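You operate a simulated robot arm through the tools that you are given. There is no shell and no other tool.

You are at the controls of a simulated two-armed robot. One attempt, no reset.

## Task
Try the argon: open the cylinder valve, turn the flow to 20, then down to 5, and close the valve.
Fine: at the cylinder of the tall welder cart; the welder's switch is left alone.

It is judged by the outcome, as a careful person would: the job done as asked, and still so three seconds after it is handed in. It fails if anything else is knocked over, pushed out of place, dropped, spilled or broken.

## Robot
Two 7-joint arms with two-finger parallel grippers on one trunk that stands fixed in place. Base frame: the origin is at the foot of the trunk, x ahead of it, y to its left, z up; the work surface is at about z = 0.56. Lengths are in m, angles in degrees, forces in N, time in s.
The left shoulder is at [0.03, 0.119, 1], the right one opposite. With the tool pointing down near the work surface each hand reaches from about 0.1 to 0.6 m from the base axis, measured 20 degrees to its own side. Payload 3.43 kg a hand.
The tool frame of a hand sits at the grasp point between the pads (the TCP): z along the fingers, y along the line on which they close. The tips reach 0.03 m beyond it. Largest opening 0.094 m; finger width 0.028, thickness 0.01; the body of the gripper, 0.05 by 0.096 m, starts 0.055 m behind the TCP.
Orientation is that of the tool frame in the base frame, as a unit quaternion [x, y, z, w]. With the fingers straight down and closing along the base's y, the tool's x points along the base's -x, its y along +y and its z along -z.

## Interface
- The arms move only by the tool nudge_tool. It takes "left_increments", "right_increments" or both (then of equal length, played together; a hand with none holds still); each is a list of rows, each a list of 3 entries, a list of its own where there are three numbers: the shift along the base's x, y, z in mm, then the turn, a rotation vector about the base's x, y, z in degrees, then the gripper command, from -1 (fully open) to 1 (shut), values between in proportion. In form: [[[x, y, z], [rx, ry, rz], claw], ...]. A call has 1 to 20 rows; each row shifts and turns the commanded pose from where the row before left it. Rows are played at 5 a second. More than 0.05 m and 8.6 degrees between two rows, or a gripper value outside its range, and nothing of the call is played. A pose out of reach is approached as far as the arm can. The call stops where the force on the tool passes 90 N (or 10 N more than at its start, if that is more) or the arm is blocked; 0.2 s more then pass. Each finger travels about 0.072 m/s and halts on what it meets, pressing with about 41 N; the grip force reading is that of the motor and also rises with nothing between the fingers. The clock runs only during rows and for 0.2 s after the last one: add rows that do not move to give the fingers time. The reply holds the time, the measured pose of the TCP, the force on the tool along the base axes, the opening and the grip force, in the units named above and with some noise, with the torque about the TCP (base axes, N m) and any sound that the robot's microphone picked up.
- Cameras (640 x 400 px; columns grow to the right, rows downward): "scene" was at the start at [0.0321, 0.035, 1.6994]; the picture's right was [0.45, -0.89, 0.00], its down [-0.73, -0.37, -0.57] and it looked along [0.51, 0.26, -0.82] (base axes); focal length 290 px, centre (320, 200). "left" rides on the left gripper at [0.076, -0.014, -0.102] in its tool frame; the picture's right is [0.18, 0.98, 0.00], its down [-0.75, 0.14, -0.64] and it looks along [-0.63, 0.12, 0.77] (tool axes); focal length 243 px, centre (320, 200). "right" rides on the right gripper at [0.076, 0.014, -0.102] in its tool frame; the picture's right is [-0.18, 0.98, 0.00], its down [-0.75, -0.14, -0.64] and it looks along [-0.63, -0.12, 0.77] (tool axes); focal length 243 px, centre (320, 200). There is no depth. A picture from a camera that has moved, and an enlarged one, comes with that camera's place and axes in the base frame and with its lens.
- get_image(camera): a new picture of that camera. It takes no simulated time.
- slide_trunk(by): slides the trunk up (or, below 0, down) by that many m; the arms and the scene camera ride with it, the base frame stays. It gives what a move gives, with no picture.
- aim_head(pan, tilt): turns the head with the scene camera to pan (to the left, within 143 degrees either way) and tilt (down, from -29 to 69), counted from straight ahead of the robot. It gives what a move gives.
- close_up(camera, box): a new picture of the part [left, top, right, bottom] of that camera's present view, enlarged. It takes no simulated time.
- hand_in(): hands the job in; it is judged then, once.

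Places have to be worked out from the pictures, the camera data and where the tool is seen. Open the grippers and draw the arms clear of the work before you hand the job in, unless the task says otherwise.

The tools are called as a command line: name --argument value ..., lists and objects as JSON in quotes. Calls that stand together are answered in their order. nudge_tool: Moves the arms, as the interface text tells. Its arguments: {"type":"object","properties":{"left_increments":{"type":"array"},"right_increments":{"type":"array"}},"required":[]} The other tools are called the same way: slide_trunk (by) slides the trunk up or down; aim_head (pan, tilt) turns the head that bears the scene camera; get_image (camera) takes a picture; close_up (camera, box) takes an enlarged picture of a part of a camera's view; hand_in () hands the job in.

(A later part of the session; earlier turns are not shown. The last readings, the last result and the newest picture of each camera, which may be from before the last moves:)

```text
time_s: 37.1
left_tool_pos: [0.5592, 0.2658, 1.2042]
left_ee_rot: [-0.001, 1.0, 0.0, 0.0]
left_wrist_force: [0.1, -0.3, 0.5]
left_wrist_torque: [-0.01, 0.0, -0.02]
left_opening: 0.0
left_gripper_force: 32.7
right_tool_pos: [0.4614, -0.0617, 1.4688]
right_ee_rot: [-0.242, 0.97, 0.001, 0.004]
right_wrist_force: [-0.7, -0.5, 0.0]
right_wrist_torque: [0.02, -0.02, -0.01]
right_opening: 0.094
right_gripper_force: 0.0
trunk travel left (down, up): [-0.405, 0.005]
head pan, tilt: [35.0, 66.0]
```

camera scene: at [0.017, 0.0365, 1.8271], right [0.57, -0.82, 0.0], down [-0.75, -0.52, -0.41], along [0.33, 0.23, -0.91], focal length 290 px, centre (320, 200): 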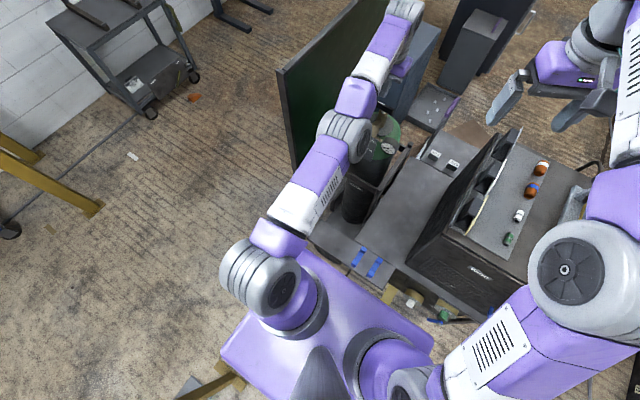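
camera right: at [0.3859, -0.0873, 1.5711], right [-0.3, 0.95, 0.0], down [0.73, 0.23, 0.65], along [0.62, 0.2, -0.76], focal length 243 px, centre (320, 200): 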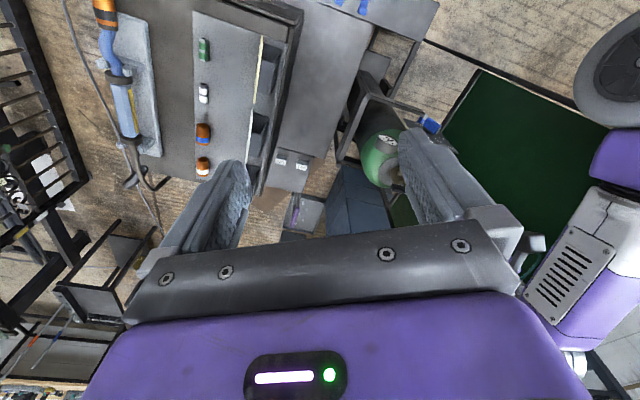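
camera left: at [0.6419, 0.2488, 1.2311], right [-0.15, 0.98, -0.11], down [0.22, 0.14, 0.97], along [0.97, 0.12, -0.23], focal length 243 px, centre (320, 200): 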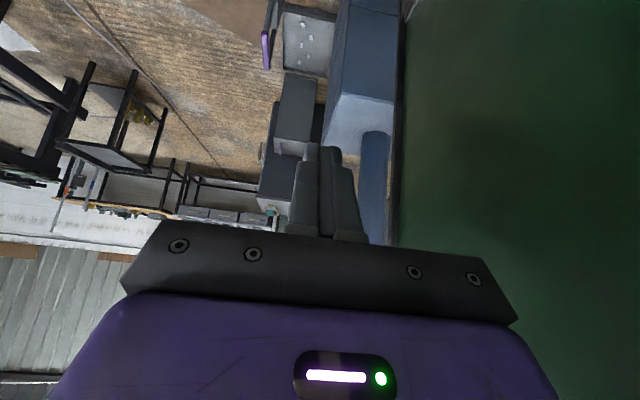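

The elbow has folded again; from now on I keep everything inside reach. I tilt the fingers forward 37° while moving toward the handle at a safe height, and re-aim the head.

nudge_tool --left_increments '[[[10, -2, 5], [0, -7.4, 0], 1], [[10, -2, 0], [0, -7.4, 0], 1], [[20, -2, 0], [0, -7.4, 0], 1], [[20, -2, 0], [0, -7.4, 0], 1], [[20, -2, 0], [0, -7.4, 0], 1], [[0, 0, 0], [0, 0, 0], 1]]'

aim_head --pan 20 --tilt 45

get_image --camera "scene"

get_image --camera "left"

get_image --camera "right"

```text
time_s: 38.5
left_tool_pos: [0.639, 0.2563, 1.2099]
left_ee_rot: [-0.001, 0.948, 0.001, 0.318]
left_wrist_force: [-0.5, -0.2, -0.7]
left_wrist_torque: [-0.03, 0.04, -0.06]
left_opening: 0.0
left_gripper_force: 33.2
right_tool_pos: [0.4605, -0.0614, 1.4697]
right_ee_rot: [-0.242, 0.97, 0.001, 0.004]
right_wrist_force: [-0.4, -0.1, 0.3]
right_wrist_torque: [0.01, -0.01, -0.03]
right_opening: 0.094
right_gripper_force: 0.0
trunk travel left (down, up): [-0.405, 0.005]
head pan, tilt: [35.0, 66.0]
```

```text
time_s: 39.4
left_tool_pos: [0.6384, 0.2564, 1.2101]
left_ee_rot: [0.0, 0.948, 0.0, 0.317]
left_wrist_force: [0.9, -0.2, 0.3]
left_wrist_torque: [-0.01, -0.02, 0.05]
left_opening: 0.0001
left_gripper_force: 33.4
right_tool_pos: [0.461, -0.0613, 1.469]
right_ee_rot: [-0.242, 0.97, 0.002, 0.004]
right_wrist_force: [-0.4, -0.7, 0.1]
right_wrist_torque: [0.01, 0.0, -0.01]
right_opening: 0.0939
right_gripper_force: 0.1
trunk travel left (down, up): [-0.405, 0.005]
head pan, tilt: [20.0, 45.0]
```

```text
taken
camera scene: at [0.0445, 0.0304, 1.8531], right [0.34, -0.94, 0.0], down [-0.66, -0.24, -0.71], along [0.66, 0.24, -0.71], focal length 290 px, centre (320, 200)
```

scene: 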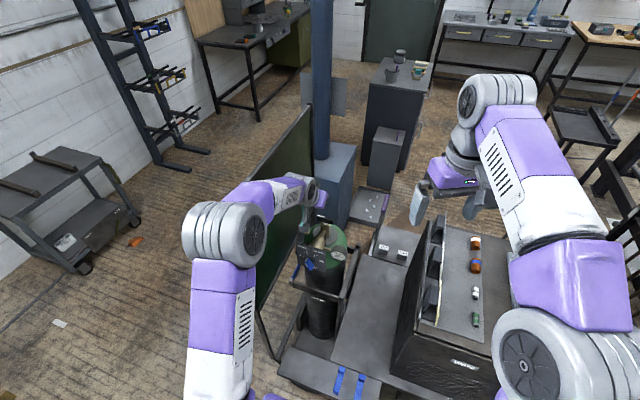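

```text
taken
camera left: at [0.5161, 0.2423, 1.2463], right [-0.15, 0.98, -0.11], down [0.22, 0.14, 0.97], along [0.97, 0.12, -0.23], focal length 243 px, centre (320, 200)
```

left: 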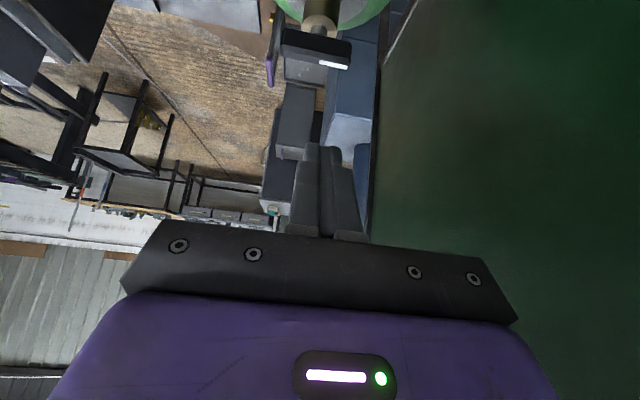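

```text
taken
camera right: at [0.3861, -0.0871, 1.571], right [-0.3, 0.95, 0.0], down [0.73, 0.23, 0.65], along [0.62, 0.2, -0.76], focal length 243 px, centre (320, 200)
```

right: 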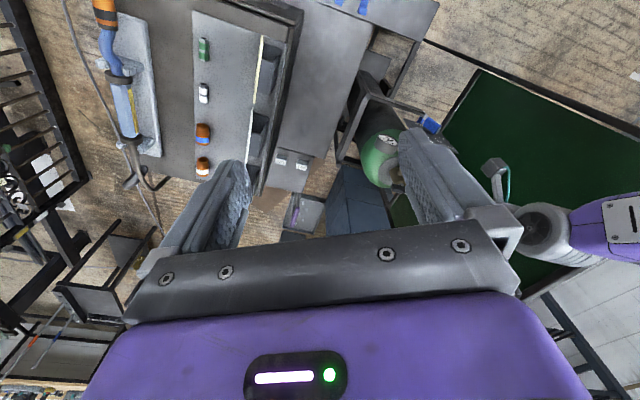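

The arm is in good shape, tilted 37° and in front of the handle. I'll enlarge the handle in the left view to refine its height and ends.

close_up --camera "left" --box '[250, 0, 410, 100]'

close_up --camera "scene" --box '[270, 180, 370, 300]'

```text
4.00 times, centred on (330, 50) of left
camera zoom: at [0.5161, 0.2423, 1.2463], right [-0.15, 0.98, -0.11], down [0.22, 0.14, 0.97], along [0.97, 0.12, -0.23], focal length 970 px, centre (280, 800)
```

zoom: 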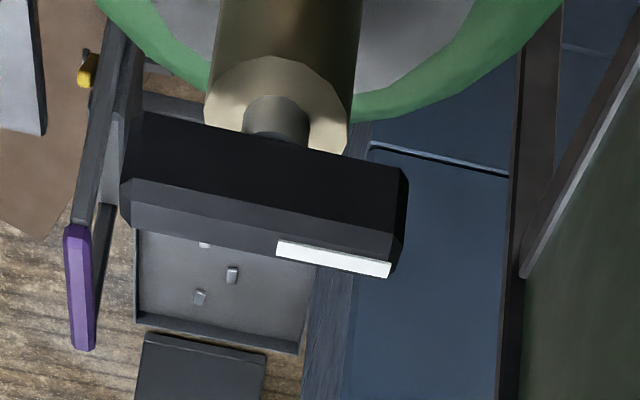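

```text
3.33 times, centred on (320, 240) of scene
camera zoom: at [0.0445, 0.0304, 1.8531], right [0.34, -0.94, 0.0], down [-0.66, -0.24, -0.71], along [0.66, 0.24, -0.71], focal length 965 px, centre (320, 67)
```

zoom: 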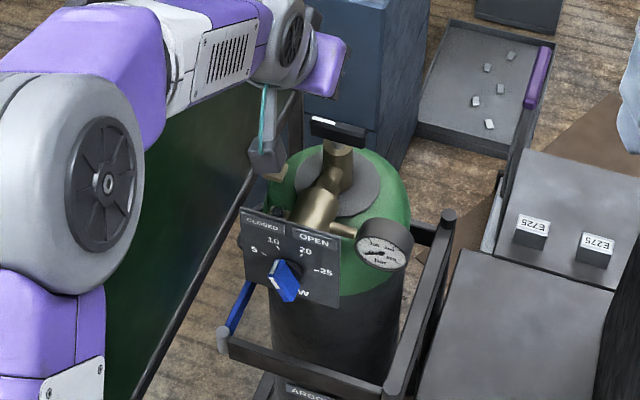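

The bar spans y≈0.214–0.277, x≈0.70–0.717, z≈1.048–1.065. I'll carry the closed tips over it to just beyond its left (white) end, then look before lowering.

nudge_tool --left_increments '[[[24, 3, -20], [0, 0, 0], 1], [[24, 3, -20], [0, 0, 0], 1], [[24, 3, -20], [0, 0, 0], 1], [[24, 3, -20], [0, 0, 0], 1], [[0, 0, 0], [0, 0, 0], 1]]'

close_up --camera "scene" --box '[270, 160, 370, 280]'

get_image --camera "left"

```text
time_s: 40.6
left_tool_pos: [0.7329, 0.2708, 1.1295]
left_ee_rot: [0.0, 0.948, -0.001, 0.317]
left_wrist_force: [-0.8, -0.8, 0.3]
left_wrist_torque: [0.01, -0.01, 0.0]
left_opening: 0.0001
left_gripper_force: 32.6
right_tool_pos: [0.4595, -0.0612, 1.4699]
right_ee_rot: [-0.241, 0.971, 0.002, 0.002]
right_wrist_force: [0.1, 0.1, 0.9]
right_wrist_torque: [-0.01, -0.03, 0.05]
right_opening: 0.0941
right_gripper_force: 0.1
trunk travel left (down, up): [-0.405, 0.005]
head pan, tilt: [20.0, 45.0]
```

```text
3.33 times, centred on (320, 220) of scene
camera zoom: at [0.0431, 0.0299, 1.8533], right [0.34, -0.94, 0.0], down [-0.66, -0.24, -0.71], along [0.67, 0.24, -0.71], focal length 965 px, centre (320, 133)
```

zoom: 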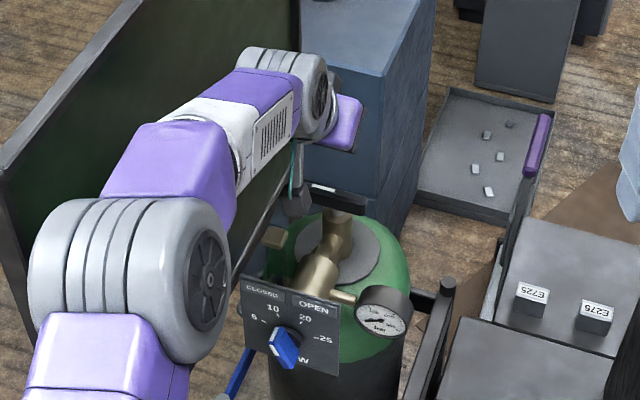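

```text
taken
camera left: at [0.6108, 0.2559, 1.166], right [-0.15, 0.98, -0.11], down [0.21, 0.14, 0.97], along [0.97, 0.12, -0.23], focal length 243 px, centre (320, 200)
```

left: 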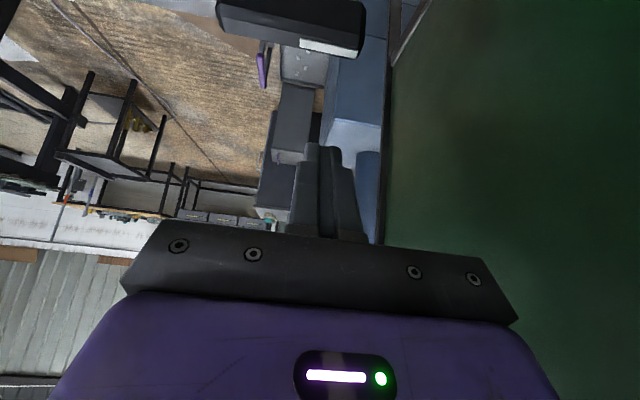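

The finger is behind/above the bar's left end with about 17 mm gap in x. I lower the tips to straddle the bar's height, watching force.

nudge_tool --left_increments '[[[0, -1, -15], [0, 0, 0], 1], [[0, -1, -15], [0, 0, 0], 1], [[0, -1, -13], [0, 0, 0], 1], [[0, 0, 0], [0, 0, 0], 1]]'

get_image --camera "left"

close_up --camera "scene" --box '[270, 160, 370, 280]'

```text
time_s: 41.6
left_tool_pos: [0.734, 0.2658, 1.0875]
left_ee_rot: [-0.001, 0.948, 0.001, 0.318]
left_wrist_force: [0.0, -0.4, -0.2]
left_wrist_torque: [0.01, -0.02, -0.01]
left_opening: 0.0
left_gripper_force: 33.2
right_tool_pos: [0.4596, -0.0616, 1.4713]
right_ee_rot: [-0.242, 0.97, 0.001, 0.003]
right_wrist_force: [0.4, -0.3, -0.5]
right_wrist_torque: [0.02, 0.03, 0.01]
right_opening: 0.094
right_gripper_force: 0.1
trunk travel left (down, up): [-0.405, 0.005]
head pan, tilt: [20.0, 45.0]
```

```text
taken
camera left: at [0.6124, 0.2516, 1.1232], right [-0.15, 0.98, -0.11], down [0.21, 0.14, 0.97], along [0.97, 0.12, -0.23], focal length 243 px, centre (320, 200)
```

left: 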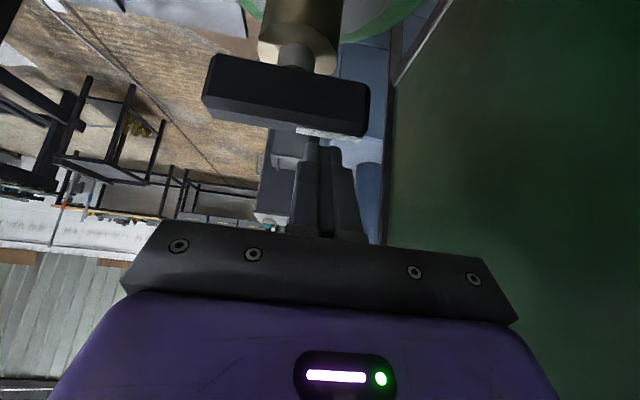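

```text
3.33 times, centred on (320, 220) of scene
camera zoom: at [0.0441, 0.0302, 1.8532], right [0.34, -0.94, 0.0], down [-0.66, -0.24, -0.71], along [0.66, 0.24, -0.71], focal length 965 px, centre (320, 133)
```

zoom: 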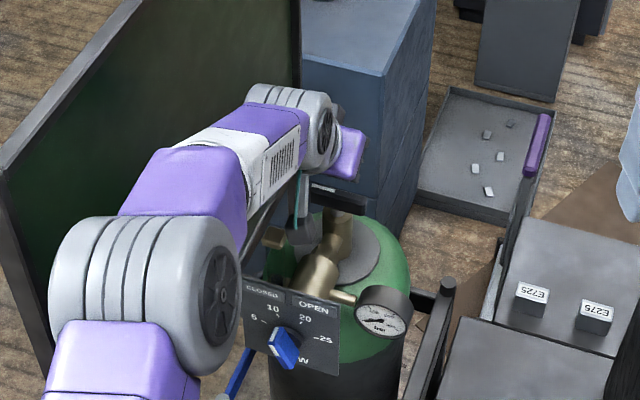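

The tips are behind the bar near its left end and nothing touches. I pull toward me and start following the arc counter-clockwise (opening), to about 45°.

nudge_tool --left_increments '[[[-10, 1, 0], [0, 0, 0], 1], [[-10, 1, 0], [0, 0, 0], 1], [[-6, 4, 0], [0, 0, 0], 1], [[-6, 5, 0], [0, 0, 0], 1], [[-6, 3, 0], [0, 0, 0], 1], [[-6, 1, 0], [0, 0, 0], 1], [[0, 0, 0], [0, 0, 0], 1]]'

get_image --camera "left"

close_up --camera "scene" --box '[270, 160, 370, 280]'

```text
time_s: 43.2
left_tool_pos: [0.6906, 0.2798, 1.0863]
left_ee_rot: [0.0, 0.949, 0.0, 0.317]
left_wrist_force: [1.3, 0.0, 0.6]
left_wrist_torque: [0.04, -0.05, 0.0]
left_opening: 0.0
left_gripper_force: 33.0
right_tool_pos: [0.4608, -0.0632, 1.4693]
right_ee_rot: [-0.242, 0.97, 0.002, 0.003]
right_wrist_force: [-0.2, 0.7, 0.4]
right_wrist_torque: [-0.02, 0.05, -0.03]
right_opening: 0.094
right_gripper_force: 0.2
trunk travel left (down, up): [-0.405, 0.005]
head pan, tilt: [20.0, 45.0]
```

```text
taken
camera left: at [0.568, 0.2668, 1.1234], right [-0.15, 0.98, -0.11], down [0.22, 0.14, 0.97], along [0.96, 0.12, -0.23], focal length 243 px, centre (320, 200)
```

left: 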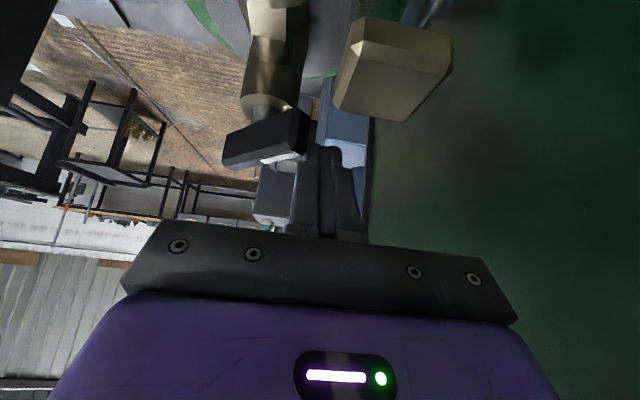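

```text
3.33 times, centred on (320, 220) of scene
camera zoom: at [0.0446, 0.0303, 1.8532], right [0.34, -0.94, 0.0], down [-0.66, -0.24, -0.71], along [0.66, 0.24, -0.71], focal length 965 px, centre (320, 133)
```

zoom: 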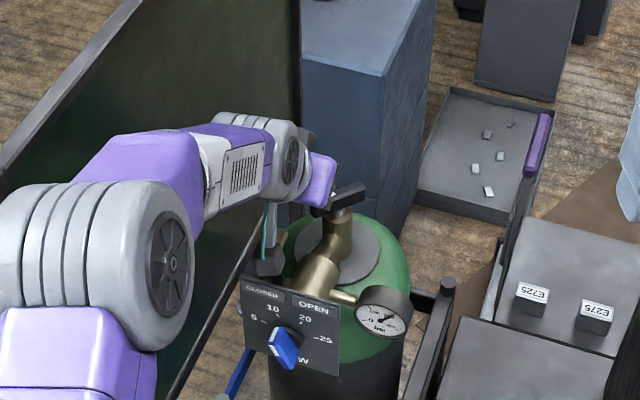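

The handle turned about 40° with hardly any force. The wrist camera housing is now close to the panel top and the brass block at about [0.604, 0.283, 1.095], so I ease off and reduce the tilt to 21° to lift it clear before continuing.

nudge_tool --left_increments '[[[5, 2, 3], [0, 8, 0], 1], [[4, 1, 3], [0, 8, 0], 1], [[0, 0, 0], [0, 0, 0], 1]]'

get_image --camera "left"

close_up --camera "scene" --box '[290, 190, 350, 280]'

```text
time_s: 44.0
left_tool_pos: [0.6984, 0.2835, 1.0926]
left_ee_rot: [0.0, 0.983, 0.001, 0.182]
left_wrist_force: [-0.7, 0.9, 0.2]
left_wrist_torque: [0.01, 0.01, -0.01]
left_opening: 0.0
left_gripper_force: 32.7
right_tool_pos: [0.4596, -0.0622, 1.4705]
right_ee_rot: [-0.242, 0.97, 0.002, 0.004]
right_wrist_force: [-0.8, 0.7, 0.1]
right_wrist_torque: [0.03, -0.02, -0.02]
right_opening: 0.0939
right_gripper_force: 0.1
trunk travel left (down, up): [-0.405, 0.005]
head pan, tilt: [20.0, 45.0]
```

```text
taken
camera left: at [0.5914, 0.27, 1.1623], right [-0.17, 0.98, -0.07], down [0.47, 0.14, 0.87], along [0.86, 0.12, -0.49], focal length 243 px, centre (320, 200)
```

left: 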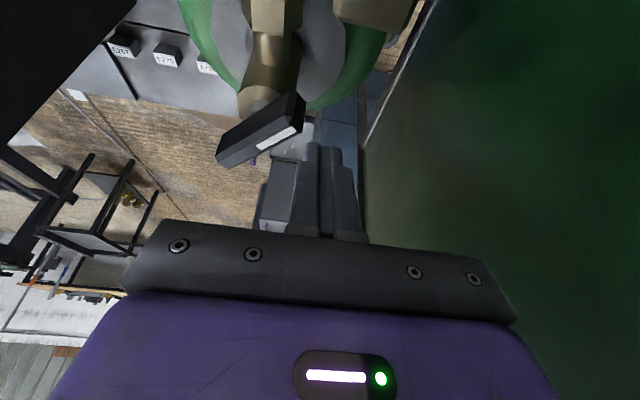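

```text
4.44 times, centred on (320, 235) of scene
camera zoom: at [0.0437, 0.0303, 1.8532], right [0.34, -0.94, 0.0], down [-0.66, -0.24, -0.71], along [0.66, 0.24, -0.71], focal length 1287 px, centre (320, 44)
```

zoom: 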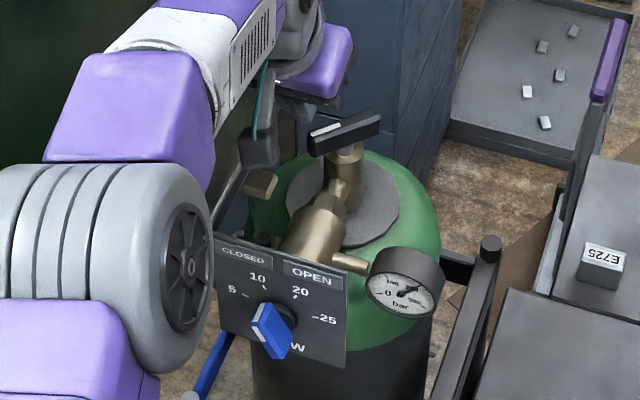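

The gauge needle has already moved off zero. Let me enlarge the gauge and bar before pushing on to fully open.

close_up --camera "scene" --box '[310, 205, 350, 255]'

```text
8.00 times, centred on (330, 230) of scene
camera zoom: at [0.0437, 0.0303, 1.8532], right [0.34, -0.94, 0.0], down [-0.66, -0.24, -0.71], along [0.66, 0.24, -0.71], focal length 2317 px, centre (240, -40)
```

zoom: 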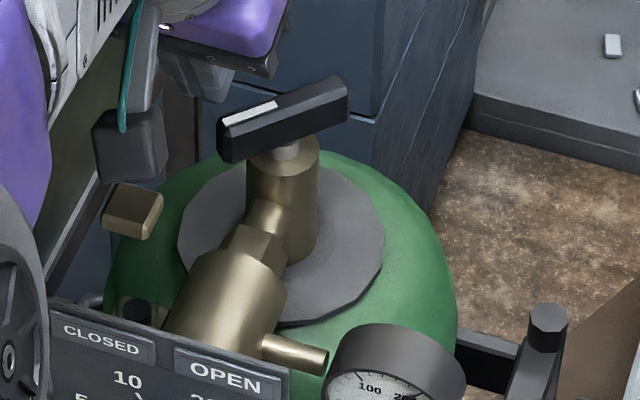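

The bar is at about 44° with a healthy gauge response. I continue the arc toward 90°, slightly lower for a secure contact.

nudge_tool --left_increments '[[[-8, -2, -3], [0, 0, 0], 1], [[-9, -3, -2], [0, 0, 0], 1], [[-9, -5, 0], [0, 0, 0], 1], [[-3, -4, 0], [0, 0, 0], 1], [[-3, -4, 0], [0, 0, 0], 1], [[0, 0, 0], [0, 0, 0], 1]]'

close_up --camera "scene" --box '[290, 200, 350, 270]'

get_image --camera "left"

```text
time_s: 45.4
left_tool_pos: [0.6676, 0.2669, 1.0867]
left_ee_rot: [0.001, 0.983, 0.0, 0.183]
left_wrist_force: [1.2, 1.6, 0.6]
left_wrist_torque: [0.01, -0.01, 0.01]
left_opening: 0.0
left_gripper_force: 32.9
right_tool_pos: [0.4604, -0.0611, 1.4696]
right_ee_rot: [-0.242, 0.97, 0.002, 0.003]
right_wrist_force: [0.2, 0.0, 0.1]
right_wrist_torque: [0.01, 0.01, -0.03]
right_opening: 0.0939
right_gripper_force: 0.0
trunk travel left (down, up): [-0.405, 0.005]
head pan, tilt: [20.0, 45.0]
```

```text
5.71 times, centred on (320, 235) of scene
camera zoom: at [0.0447, 0.0305, 1.8532], right [0.34, -0.94, 0.0], down [-0.66, -0.24, -0.71], along [0.66, 0.24, -0.71], focal length 1655 px, centre (320, 0)
```

zoom: 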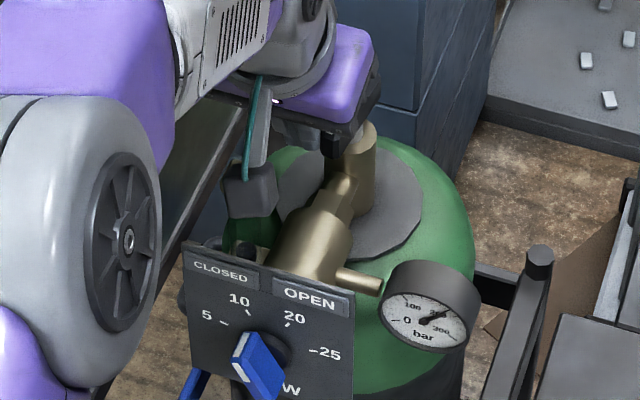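

```text
taken
camera left: at [0.5605, 0.2522, 1.1564], right [-0.17, 0.98, -0.07], down [0.47, 0.14, 0.87], along [0.86, 0.12, -0.49], focal length 243 px, centre (320, 200)
```

left: 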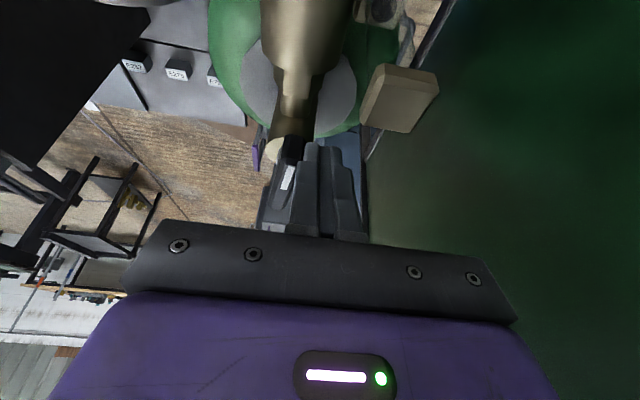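

The gauge now reads about 200 bar and the bar is at about 85°. I'll push gently a bit further to find whether there's an end stop.

nudge_tool --left_increments '[[[-2, -2, 0], [0, 0, 0], 1], [[-2, -2, 0], [0, 0, 0], 1], [[-3, -2, 0], [0, 0, 0], 1], [[-2, -2, 0], [0, 0, 0], 1], [[0, 0, 0], [0, 0, 0], 1]]'

get_image --camera "left"

close_up --camera "scene" --box '[290, 200, 350, 270]'

```text
time_s: 46.6
left_tool_pos: [0.6585, 0.258, 1.0866]
left_ee_rot: [-0.001, 0.983, 0.0, 0.181]
left_wrist_force: [0.8, 3.5, -1.0]
left_wrist_torque: [0.08, -0.01, 0.06]
left_opening: 0.0003
left_gripper_force: 32.7
right_tool_pos: [0.4604, -0.0611, 1.4701]
right_ee_rot: [-0.242, 0.97, 0.002, 0.004]
right_wrist_force: [-0.9, 0.2, 1.0]
right_wrist_torque: [-0.02, 0.0, 0.02]
right_opening: 0.0941
right_gripper_force: 0.0
trunk travel left (down, up): [-0.405, 0.005]
head pan, tilt: [20.0, 45.0]
```

```text
taken
camera left: at [0.5513, 0.2446, 1.1559], right [-0.17, 0.98, -0.07], down [0.47, 0.14, 0.87], along [0.86, 0.12, -0.49], focal length 243 px, centre (320, 200)
```

left: 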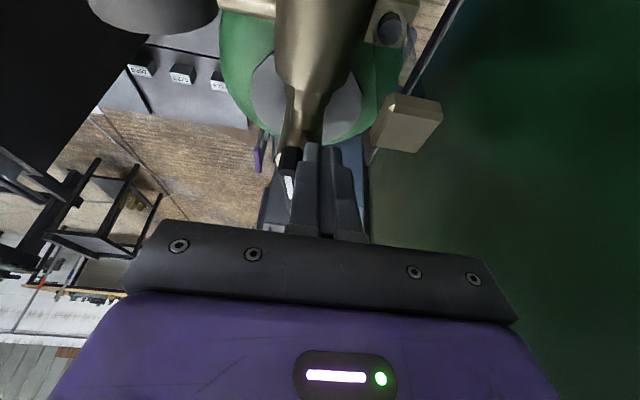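

```text
5.71 times, centred on (320, 235) of scene
camera zoom: at [0.0448, 0.0312, 1.8532], right [0.34, -0.94, 0.0], down [-0.66, -0.24, -0.71], along [0.66, 0.24, -0.71], focal length 1655 px, centre (320, 0)
```

zoom: 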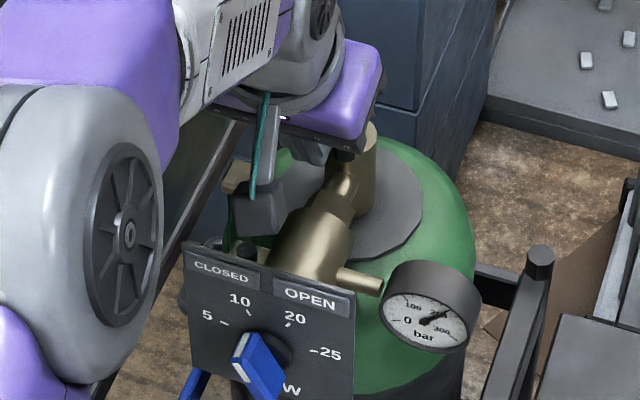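

Force is only 3.5 N and the bar still yields. A few more small rows to look for the stop.

nudge_tool --left_increments '[[[-2, -3, 0], [0, 0, 0], 1], [[-2, -3, 0], [0, 0, 0], 1], [[-1, -3, 0], [0, 0, 0], 1], [[-1, -3, 0], [0, 0, 0], 1], [[0, 0, 0], [0, 0, 0], 1]]'

get_image --camera "left"

```text
time_s: 47.8
left_tool_pos: [0.6527, 0.2459, 1.0872]
left_ee_rot: [0.001, 0.983, -0.001, 0.183]
left_wrist_force: [-0.9, 0.7, -1.0]
left_wrist_torque: [-0.01, 0.08, 0.0]
left_opening: 0.0001
left_gripper_force: 32.7
right_tool_pos: [0.4611, -0.0613, 1.4695]
right_ee_rot: [-0.242, 0.97, 0.001, 0.004]
right_wrist_force: [0.3, 0.4, -0.6]
right_wrist_torque: [0.03, 0.0, -0.02]
right_opening: 0.0941
right_gripper_force: 0.0
trunk travel left (down, up): [-0.405, 0.005]
head pan, tilt: [20.0, 45.0]
```

```text
taken
camera left: at [0.545, 0.2316, 1.1566], right [-0.17, 0.98, -0.07], down [0.47, 0.14, 0.87], along [0.86, 0.12, -0.49], focal length 243 px, centre (320, 200)
```

left: 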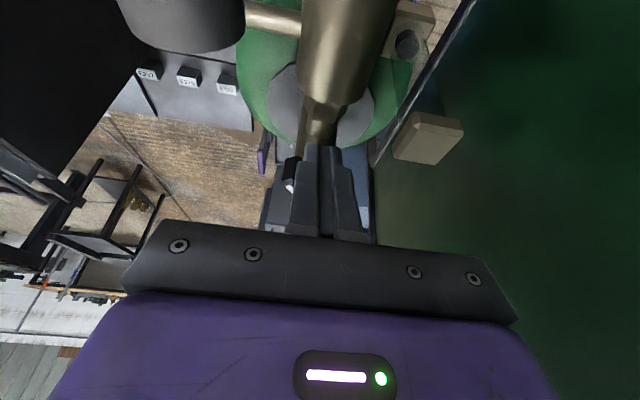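

The bar is now at about 140° and still free. I continue gently toward 180° (white end toward the OPEN side).

nudge_tool --left_increments '[[[0, -3, 0], [0, 0, 0], 1], [[0, -4, 0], [0, 0, 0], 1], [[2, -4, 0], [0, 0, 0], 1], [[2, -4, 0], [0, 0, 0], 1], [[0, 0, 0], [0, 0, 0], 1]]'

get_image --camera "left"

close_up --camera "scene" --box '[290, 200, 350, 270]'

```text
time_s: 49.0
left_tool_pos: [0.6565, 0.2299, 1.0876]
left_ee_rot: [0.001, 0.983, 0.0, 0.182]
left_wrist_force: [-0.2, -0.3, 0.5]
left_wrist_torque: [0.0, -0.03, 0.0]
left_opening: 0.0002
left_gripper_force: 32.9
right_tool_pos: [0.4604, -0.0624, 1.4684]
right_ee_rot: [-0.241, 0.97, 0.002, 0.003]
right_wrist_force: [0.6, 0.6, -0.1]
right_wrist_torque: [-0.01, -0.02, -0.02]
right_opening: 0.0936
right_gripper_force: 0.1
trunk travel left (down, up): [-0.405, 0.005]
head pan, tilt: [20.0, 45.0]
```

```text
taken
camera left: at [0.5491, 0.2167, 1.1567], right [-0.17, 0.98, -0.07], down [0.47, 0.14, 0.87], along [0.86, 0.12, -0.49], focal length 243 px, centre (320, 200)
```

left: 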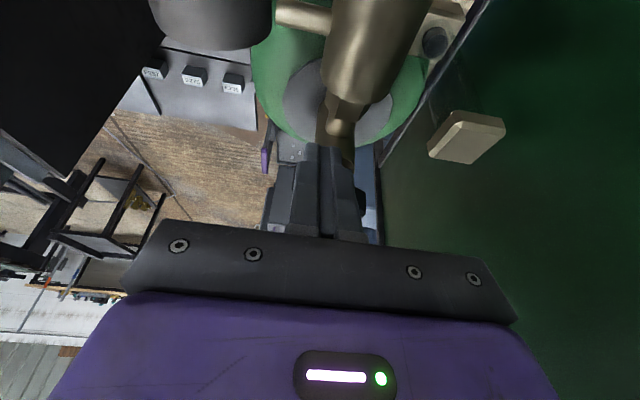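

```text
5.71 times, centred on (320, 235) of scene
camera zoom: at [0.0444, 0.0303, 1.8532], right [0.34, -0.94, 0.0], down [-0.66, -0.24, -0.71], along [0.66, 0.24, -0.71], focal length 1655 px, centre (320, 0)
```

zoom: 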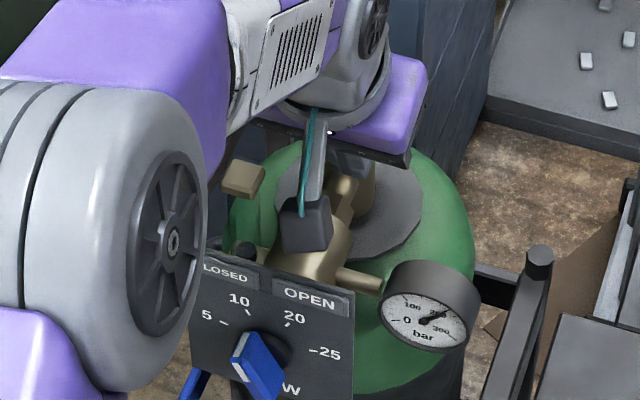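

The bar is hidden behind the fingers, about 165–180° by geometry. I back off and rise to look at it.

nudge_tool --left_increments '[[[-8, 0, 10], [0, 0, 0], 1], [[-10, 0, 30], [0, 0, 0], 1], [[-20, 0, 35], [0, 0, 0], 1], [[-20, 0, 35], [0, 0, 0], 1], [[0, 0, 0], [0, 0, 0], 1]]'

get_image --camera "left"

close_up --camera "scene" --box '[290, 190, 360, 270]'

```text
time_s: 50.2
left_tool_pos: [0.6015, 0.2301, 1.1991]
left_ee_rot: [0.0, 0.983, 0.0, 0.182]
left_wrist_force: [-0.1, -0.2, 0.2]
left_wrist_torque: [0.0, -0.01, 0.0]
left_opening: 0.0
left_gripper_force: 33.3
right_tool_pos: [0.4617, -0.0621, 1.4692]
right_ee_rot: [-0.242, 0.97, 0.002, 0.003]
right_wrist_force: [-0.5, 0.7, 0.5]
right_wrist_torque: [0.0, 0.0, -0.02]
right_opening: 0.0939
right_gripper_force: 0.1
trunk travel left (down, up): [-0.405, 0.005]
head pan, tilt: [20.0, 45.0]
```

```text
taken
camera left: at [0.4936, 0.217, 1.2676], right [-0.17, 0.98, -0.07], down [0.47, 0.14, 0.87], along [0.86, 0.12, -0.49], focal length 243 px, centre (320, 200)
```

left: 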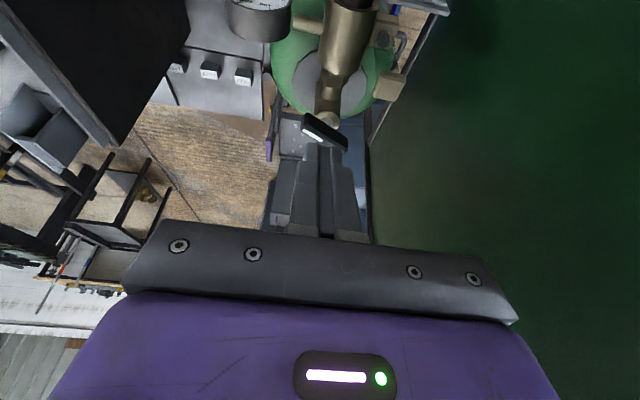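

```text
5.00 times, centred on (325, 230) of scene
camera zoom: at [0.0458, 0.0304, 1.8531], right [0.34, -0.94, 0.0], down [-0.67, -0.24, -0.71], along [0.66, 0.24, -0.71], focal length 1448 px, centre (295, 50)
```

zoom: 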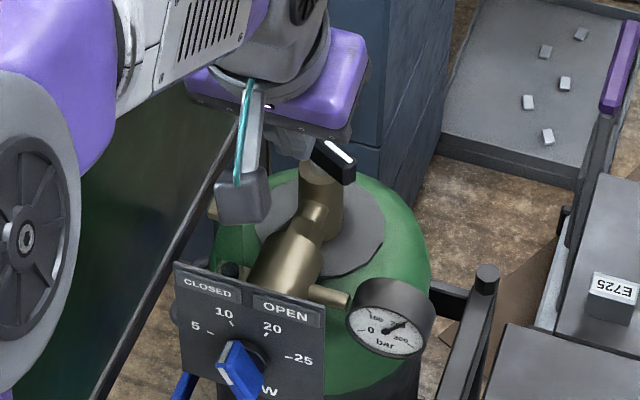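

The bar's white end is at about 150°, toward the OPEN side, gauge ~200 bar. I'll push its end a little further forward from the near side to see if it comes to a stop.

nudge_tool --left_increments '[[[10, -3, -30], [0, 0, 0], 1], [[10, -3, -30], [0, 0, 0], 1], [[10, -2, -30], [0, 0, 0], 1], [[3, 0, -21], [0, 0, 0], 1], [[9, 0, 0], [0, 0, 0], 1], [[8, -1, 0], [0, 0, 0], 1], [[6, 0, 0], [0, 0, 0], 1], [[5, 0, 0], [0, 0, 0], 1], [[4, 0, 0], [0, 0, 0], 1], [[4, 0, 0], [0, 0, 0], 1], [[0, 0, 0], [0, 0, 0], 1]]'

get_image --camera "left"

close_up --camera "scene" --box '[290, 190, 360, 270]'

```text
time_s: 52.6
left_tool_pos: [0.6677, 0.2216, 1.0855]
left_ee_rot: [0.0, 0.983, 0.0, 0.182]
left_wrist_force: [-2.1, -0.6, -1.4]
left_wrist_torque: [0.0, 0.12, -0.05]
left_opening: 0.0
left_gripper_force: 33.1
right_tool_pos: [0.4594, -0.0605, 1.471]
right_ee_rot: [-0.242, 0.97, 0.001, 0.003]
right_wrist_force: [0.1, 0.3, -0.4]
right_wrist_torque: [0.0, -0.01, -0.01]
right_opening: 0.0939
right_gripper_force: 0.1
trunk travel left (down, up): [-0.405, 0.005]
head pan, tilt: [20.0, 45.0]
```

```text
taken
camera left: at [0.5604, 0.2078, 1.1556], right [-0.17, 0.98, -0.07], down [0.47, 0.14, 0.87], along [0.86, 0.12, -0.49], focal length 243 px, centre (320, 200)
```

left: 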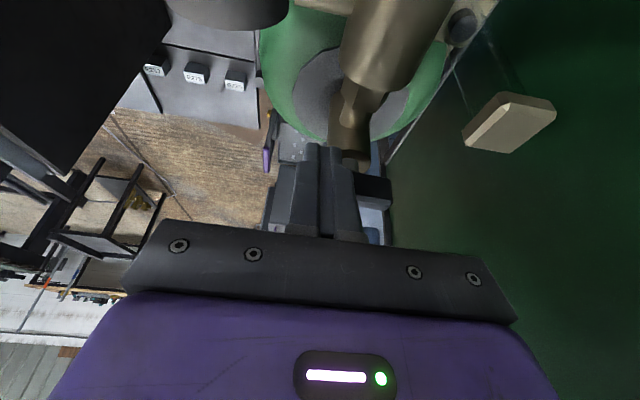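

```text
5.00 times, centred on (325, 230) of scene
camera zoom: at [0.044, 0.0301, 1.8532], right [0.34, -0.94, 0.0], down [-0.66, -0.24, -0.71], along [0.66, 0.24, -0.71], focal length 1448 px, centre (295, 50)
```

zoom: 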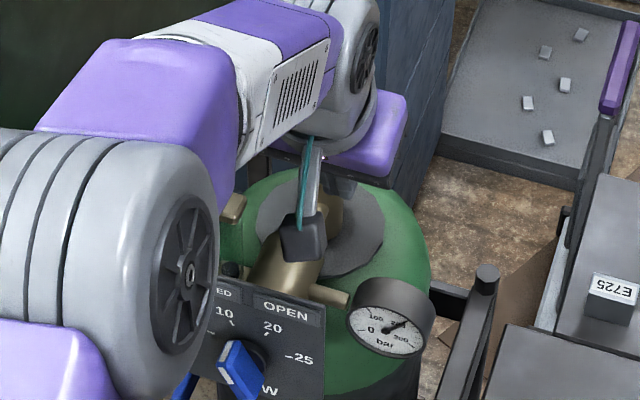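

The bar has moved on to about 175–180° with only 2 N. I push another ~12 mm slowly to test for the stop.

nudge_tool --left_increments '[[[4, 0, 0], [0, 0, 0], 1], [[4, 0, 0], [0, 0, 0], 1], [[4, 0, 0], [0, 0, 0], 1], [[0, 0, 0], [0, 0, 0], 1]]'

get_image --camera "left"

```text
time_s: 53.6
left_tool_pos: [0.6698, 0.2207, 1.0879]
left_ee_rot: [0.0, 0.984, 0.0, 0.176]
left_wrist_force: [-43.3, -1.6, 4.1]
left_wrist_torque: [-0.16, 0.92, 0.03]
left_opening: 0.0
left_gripper_force: 32.4
right_tool_pos: [0.4516, -0.0625, 1.4722]
right_ee_rot: [-0.242, 0.97, 0.001, 0.006]
right_wrist_force: [0.0, -0.2, -0.2]
right_wrist_torque: [0.01, -0.05, 0.03]
right_opening: 0.0938
right_gripper_force: 0.0
trunk travel left (down, up): [-0.405, 0.005]
head pan, tilt: [20.0, 45.0]
```

```text
taken
camera left: at [0.5637, 0.2074, 1.1577], right [-0.17, 0.98, -0.06], down [0.49, 0.14, 0.86], along [0.86, 0.12, -0.5], focal length 243 px, centre (320, 200)
```

left: 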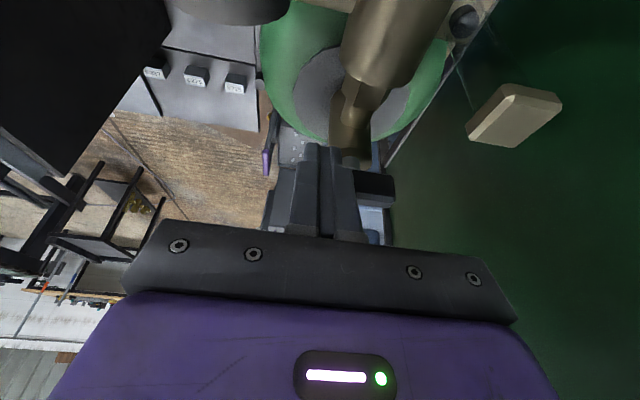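

A firm stop at about 180° (43 N): the valve is fully open. I back off straight away and withdraw upward and back.

nudge_tool --left_increments '[[[-10, 0, 0], [0, 0, 0], 1], [[-10, 0, 0], [0, 0, 0], 1], [[-10, 0, 15], [0, 0, 0], 1], [[-10, 0, 30], [0, 0, 0], 1], [[-20, 0, 35], [0, 0, 0], 1], [[-20, 0, 35], [0, 0, 0], 1], [[0, 0, 0], [0, 0, 0], 1]]'

get_image --camera "left"

close_up --camera "scene" --box '[290, 190, 360, 270]'

```text
time_s: 55.2
left_tool_pos: [0.5986, 0.2203, 1.2005]
left_ee_rot: [0.0, 0.983, 0.0, 0.182]
left_wrist_force: [-0.1, -0.6, -0.2]
left_wrist_torque: [0.03, 0.01, 0.03]
left_opening: 0.0
left_gripper_force: 33.2
right_tool_pos: [0.4609, -0.0614, 1.4702]
right_ee_rot: [-0.242, 0.97, 0.001, 0.003]
right_wrist_force: [-0.5, 0.0, 0.5]
right_wrist_torque: [-0.04, 0.0, 0.0]
right_opening: 0.0938
right_gripper_force: 0.0
trunk travel left (down, up): [-0.405, 0.005]
head pan, tilt: [20.0, 45.0]
```

```text
taken
camera left: at [0.4914, 0.2072, 1.2705], right [-0.17, 0.98, -0.07], down [0.47, 0.14, 0.87], along [0.86, 0.12, -0.49], focal length 243 px, centre (320, 200)
```

left: 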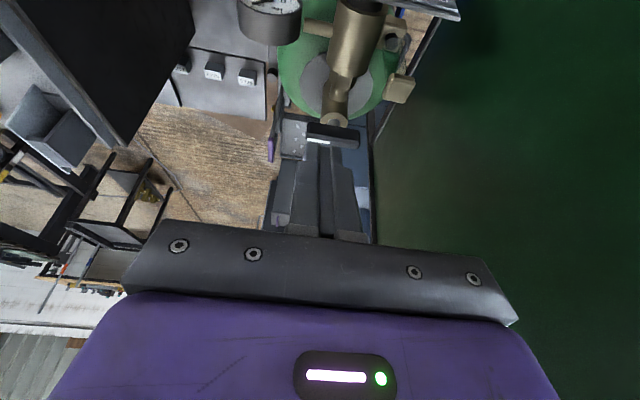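

```text
5.00 times, centred on (325, 230) of scene
camera zoom: at [0.0456, 0.0303, 1.8531], right [0.34, -0.94, 0.0], down [-0.66, -0.24, -0.71], along [0.66, 0.24, -0.71], focal length 1448 px, centre (295, 50)
```

zoom: 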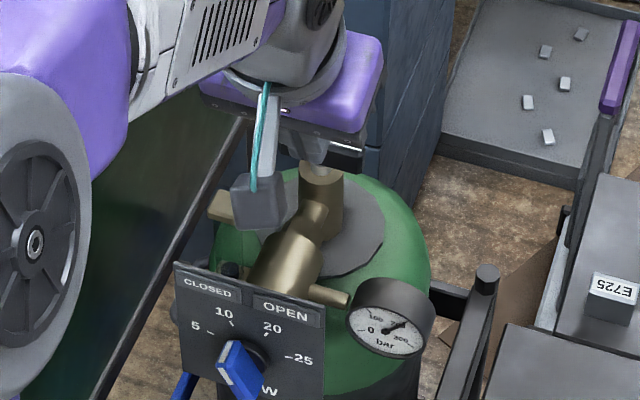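

The white end now points to the OPEN side. From the frontal picture the knob (centre ≈ y 0.247, z 1.013, face x≈0.527) points at −25°, i.e. the 10 mark; 20 is at +25° and 5 at −75°. I bring the left hand back and level, pointing at the panel.

nudge_tool --left_increments '[[[-40, 3, 0], [0, -7.7, 0], 0.5], [[-40, 3, 0], [0, -7.7, 0], 0.1], [[-30, 3, -10], [0, -7.7, 0], 0.1], [[-20, 3, -25], [0, -7.7, 0], 0.1], [[-10, 3, -30], [0, -7.7, 0], 0.1], [[-10, 3, -30], [0, -7.7, 0], 0.1], [[0, 3, -30], [0, -7.7, 0], 0.1], [[0, 3, -30], [0, -7.7, 0], 0.1], [[0, 3, -30], [0, -7.4, 0], 0.1], [[0, 0, 0], [0, 0, 0], 0.1]]'

get_image --camera "left"

get_image --camera "scene"

```text
time_s: 57.4
left_tool_pos: [0.4502, 0.2483, 1.0156]
left_ee_rot: [0.0, 0.707, 0.0, 0.707]
left_wrist_force: [0.9, 0.1, 0.6]
left_wrist_torque: [-0.04, 0.01, -0.01]
left_opening: 0.0423
left_gripper_force: 0.1
right_tool_pos: [0.4601, -0.0623, 1.47]
right_ee_rot: [-0.242, 0.97, 0.002, 0.004]
right_wrist_force: [0.3, -0.3, 0.5]
right_wrist_torque: [0.01, -0.02, 0.0]
right_opening: 0.0939
right_gripper_force: 0.0
trunk travel left (down, up): [-0.405, 0.005]
head pan, tilt: [20.0, 45.0]
```

```text
taken
camera left: at [0.3481, 0.2341, 0.941], right [0.0, 0.98, -0.18], down [-0.64, 0.14, 0.75], along [0.77, 0.12, 0.63], focal length 243 px, centre (320, 200)
```

left: 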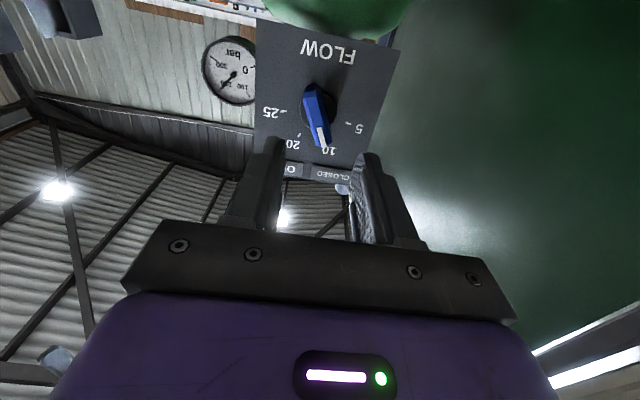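

```text
taken
camera scene: at [0.044, 0.0295, 1.8533], right [0.34, -0.94, 0.0], down [-0.66, -0.24, -0.71], along [0.66, 0.24, -0.71], focal length 290 px, centre (320, 200)
```

scene: 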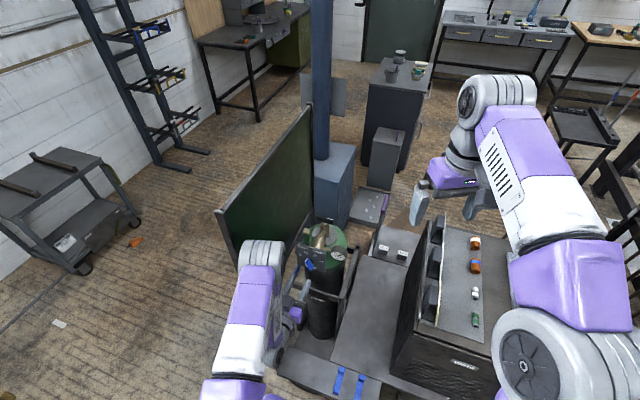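

The hand is level in front of the panel, no contacts. I enlarge the left camera's view of the knob to refine its centre and angle.

close_up --camera "left" --box '[240, 20, 400, 180]'

close_up --camera "scene" --box '[280, 210, 360, 310]'

```text
2.50 times, centred on (320, 100) of left
camera zoom: at [0.3481, 0.2341, 0.941], right [0.0, 0.98, -0.18], down [-0.64, 0.14, 0.75], along [0.77, 0.12, 0.63], focal length 606 px, centre (320, 450)
```

zoom: 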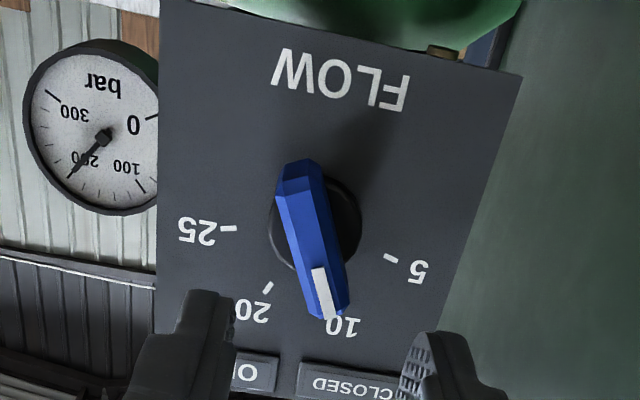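

```text
4.00 times, centred on (320, 260) of scene
camera zoom: at [0.044, 0.0295, 1.8533], right [0.34, -0.94, 0.0], down [-0.66, -0.24, -0.71], along [0.66, 0.24, -0.71], focal length 1158 px, centre (320, -40)
```

zoom: 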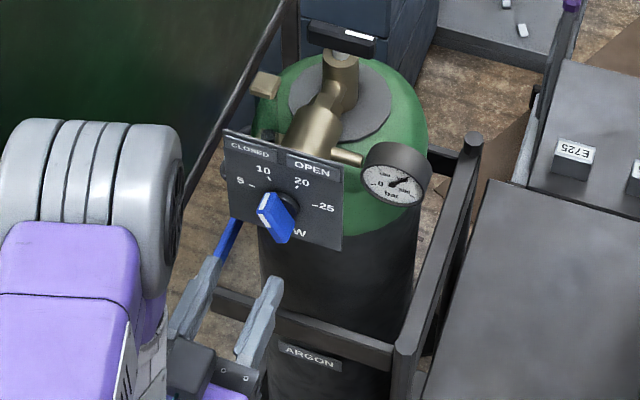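

Refined: knob axis at y≈0.246, z≈1.0115, pointer at ≈−24° (on 10); 5 at ≈−76°, 20 at ≈+26°. I roll the hand −24° to line the pads up with the lever, centre it, and come closer.

nudge_tool --left_increments '[[[0, -1, -2], [-8, 0, 0], 0.1], [[0, -1, -2], [-8, 0, 0], 0.1], [[10, 0, 0], [-8, 0, 0], 0.1], [[15, 0, 0], [0, 0, 0], 0.1], [[0, 0, 0], [0, 0, 0], 0.1]]'

get_image --camera "left"

close_up --camera "scene" --box '[280, 210, 360, 310]'

```text
time_s: 58.6
left_tool_pos: [0.4758, 0.2458, 1.0125]
left_ee_rot: [-0.148, 0.691, -0.147, 0.692]
left_wrist_force: [-0.4, -0.2, -1.2]
left_wrist_torque: [0.0, 0.02, 0.01]
left_opening: 0.0421
left_gripper_force: 0.1
right_tool_pos: [0.4599, -0.0615, 1.4699]
right_ee_rot: [-0.242, 0.97, 0.002, 0.003]
right_wrist_force: [-1.0, -0.1, -0.4]
right_wrist_torque: [0.03, -0.01, 0.0]
right_opening: 0.094
right_gripper_force: 0.0
trunk travel left (down, up): [-0.405, 0.005]
head pan, tilt: [20.0, 45.0]
```

```text
taken
camera left: at [0.3736, 0.2025, 0.9501], right [0.0, 0.82, -0.57], down [-0.64, 0.44, 0.63], along [0.77, 0.37, 0.53], focal length 243 px, centre (320, 200)
```

left: 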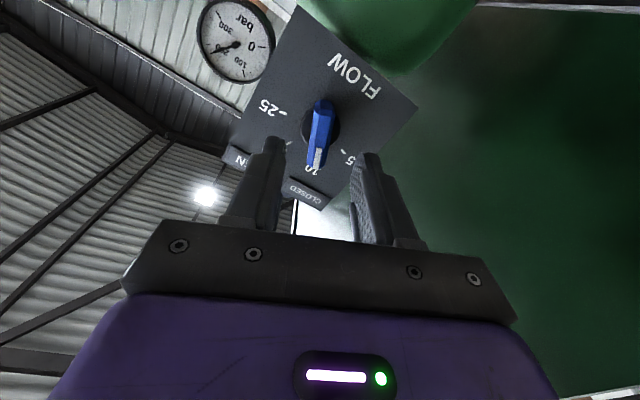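

```text
4.00 times, centred on (320, 260) of scene
camera zoom: at [0.0444, 0.0304, 1.8532], right [0.34, -0.94, 0.0], down [-0.66, -0.24, -0.71], along [0.66, 0.24, -0.71], focal length 1158 px, centre (320, -40)
```

zoom: 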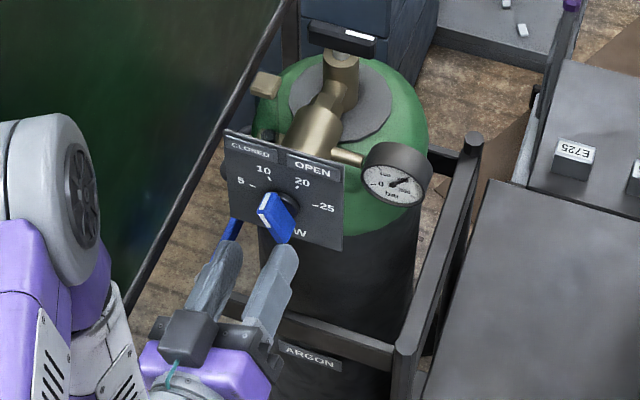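

The lever sits centred and parallel between the fingers. I advance 36 mm so the tips end about 10 mm short of the panel, and check.

nudge_tool --left_increments '[[[12, 0, -1], [0, 0, 0], 0.1], [[12, 0, 0], [0, 0, 0], 0.1], [[12, 0, 0], [0, 0, 0], 0.1], [[0, 0, 0], [0, 0, 0], 0.1]]'

get_image --camera "left"

close_up --camera "scene" --box '[290, 230, 350, 300]'

```text
time_s: 59.6
left_tool_pos: [0.5112, 0.2457, 1.0116]
left_ee_rot: [-0.147, 0.691, -0.148, 0.692]
left_wrist_force: [0.5, -0.2, 1.0]
left_wrist_torque: [-0.01, 0.01, -0.01]
left_opening: 0.0423
left_gripper_force: 0.0
right_tool_pos: [0.4601, -0.0623, 1.4694]
right_ee_rot: [-0.242, 0.97, 0.002, 0.004]
right_wrist_force: [0.1, -0.3, 0.1]
right_wrist_torque: [-0.01, 0.01, 0.0]
right_opening: 0.0941
right_gripper_force: 0.1
trunk travel left (down, up): [-0.405, 0.005]
head pan, tilt: [20.0, 45.0]
```

```text
taken
camera left: at [0.4096, 0.2029, 0.948], right [0.0, 0.82, -0.57], down [-0.64, 0.44, 0.63], along [0.77, 0.37, 0.53], focal length 243 px, centre (320, 200)
```

left: 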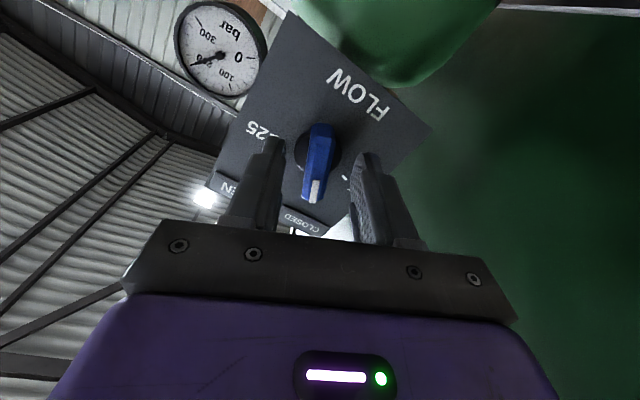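

```text
5.71 times, centred on (320, 265) of scene
camera zoom: at [0.0443, 0.0303, 1.8532], right [0.34, -0.94, 0.0], down [-0.66, -0.24, -0.71], along [0.66, 0.24, -0.71], focal length 1655 px, centre (320, -171)
```

zoom: 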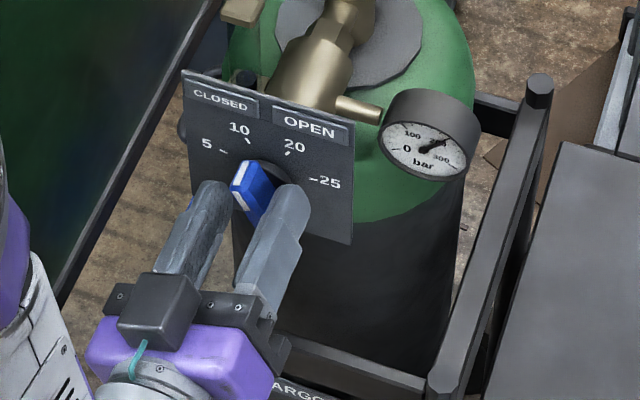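

The fingertips flank the lever. I close the gripper on it and let it settle.

nudge_tool --left_increments '[[[0, 0, 0], [0, 0, 0], 0.5], [[0, 0, 0], [0, 0, 0], 0.8], [[0, 0, 0], [0, 0, 0], 1], [[0, 0, 0], [0, 0, 0], 1]]'

get_image --camera "left"

```text
time_s: 60.6
left_tool_pos: [0.5112, 0.2454, 1.012]
left_ee_rot: [-0.147, 0.692, -0.148, 0.692]
left_wrist_force: [2.1, -4.8, 2.5]
left_wrist_torque: [-0.02, 0.2, -0.15]
left_opening: 0.0134
left_gripper_force: 44.8
right_tool_pos: [0.4613, -0.0633, 1.4688]
right_ee_rot: [-0.242, 0.97, 0.002, 0.003]
right_wrist_force: [1.0, -0.1, 0.6]
right_wrist_torque: [0.01, 0.0, 0.01]
right_opening: 0.094
right_gripper_force: 0.1
trunk travel left (down, up): [-0.405, 0.005]
head pan, tilt: [20.0, 45.0]
```

```text
taken
camera left: at [0.4096, 0.2018, 0.9483], right [0.0, 0.82, -0.57], down [-0.64, 0.44, 0.63], along [0.77, 0.36, 0.53], focal length 243 px, centre (320, 200)
```

left: 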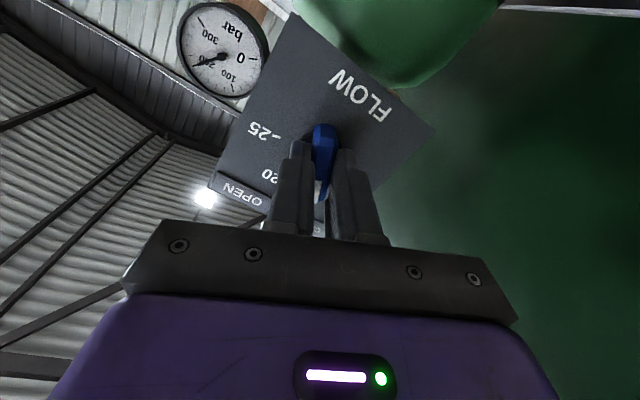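

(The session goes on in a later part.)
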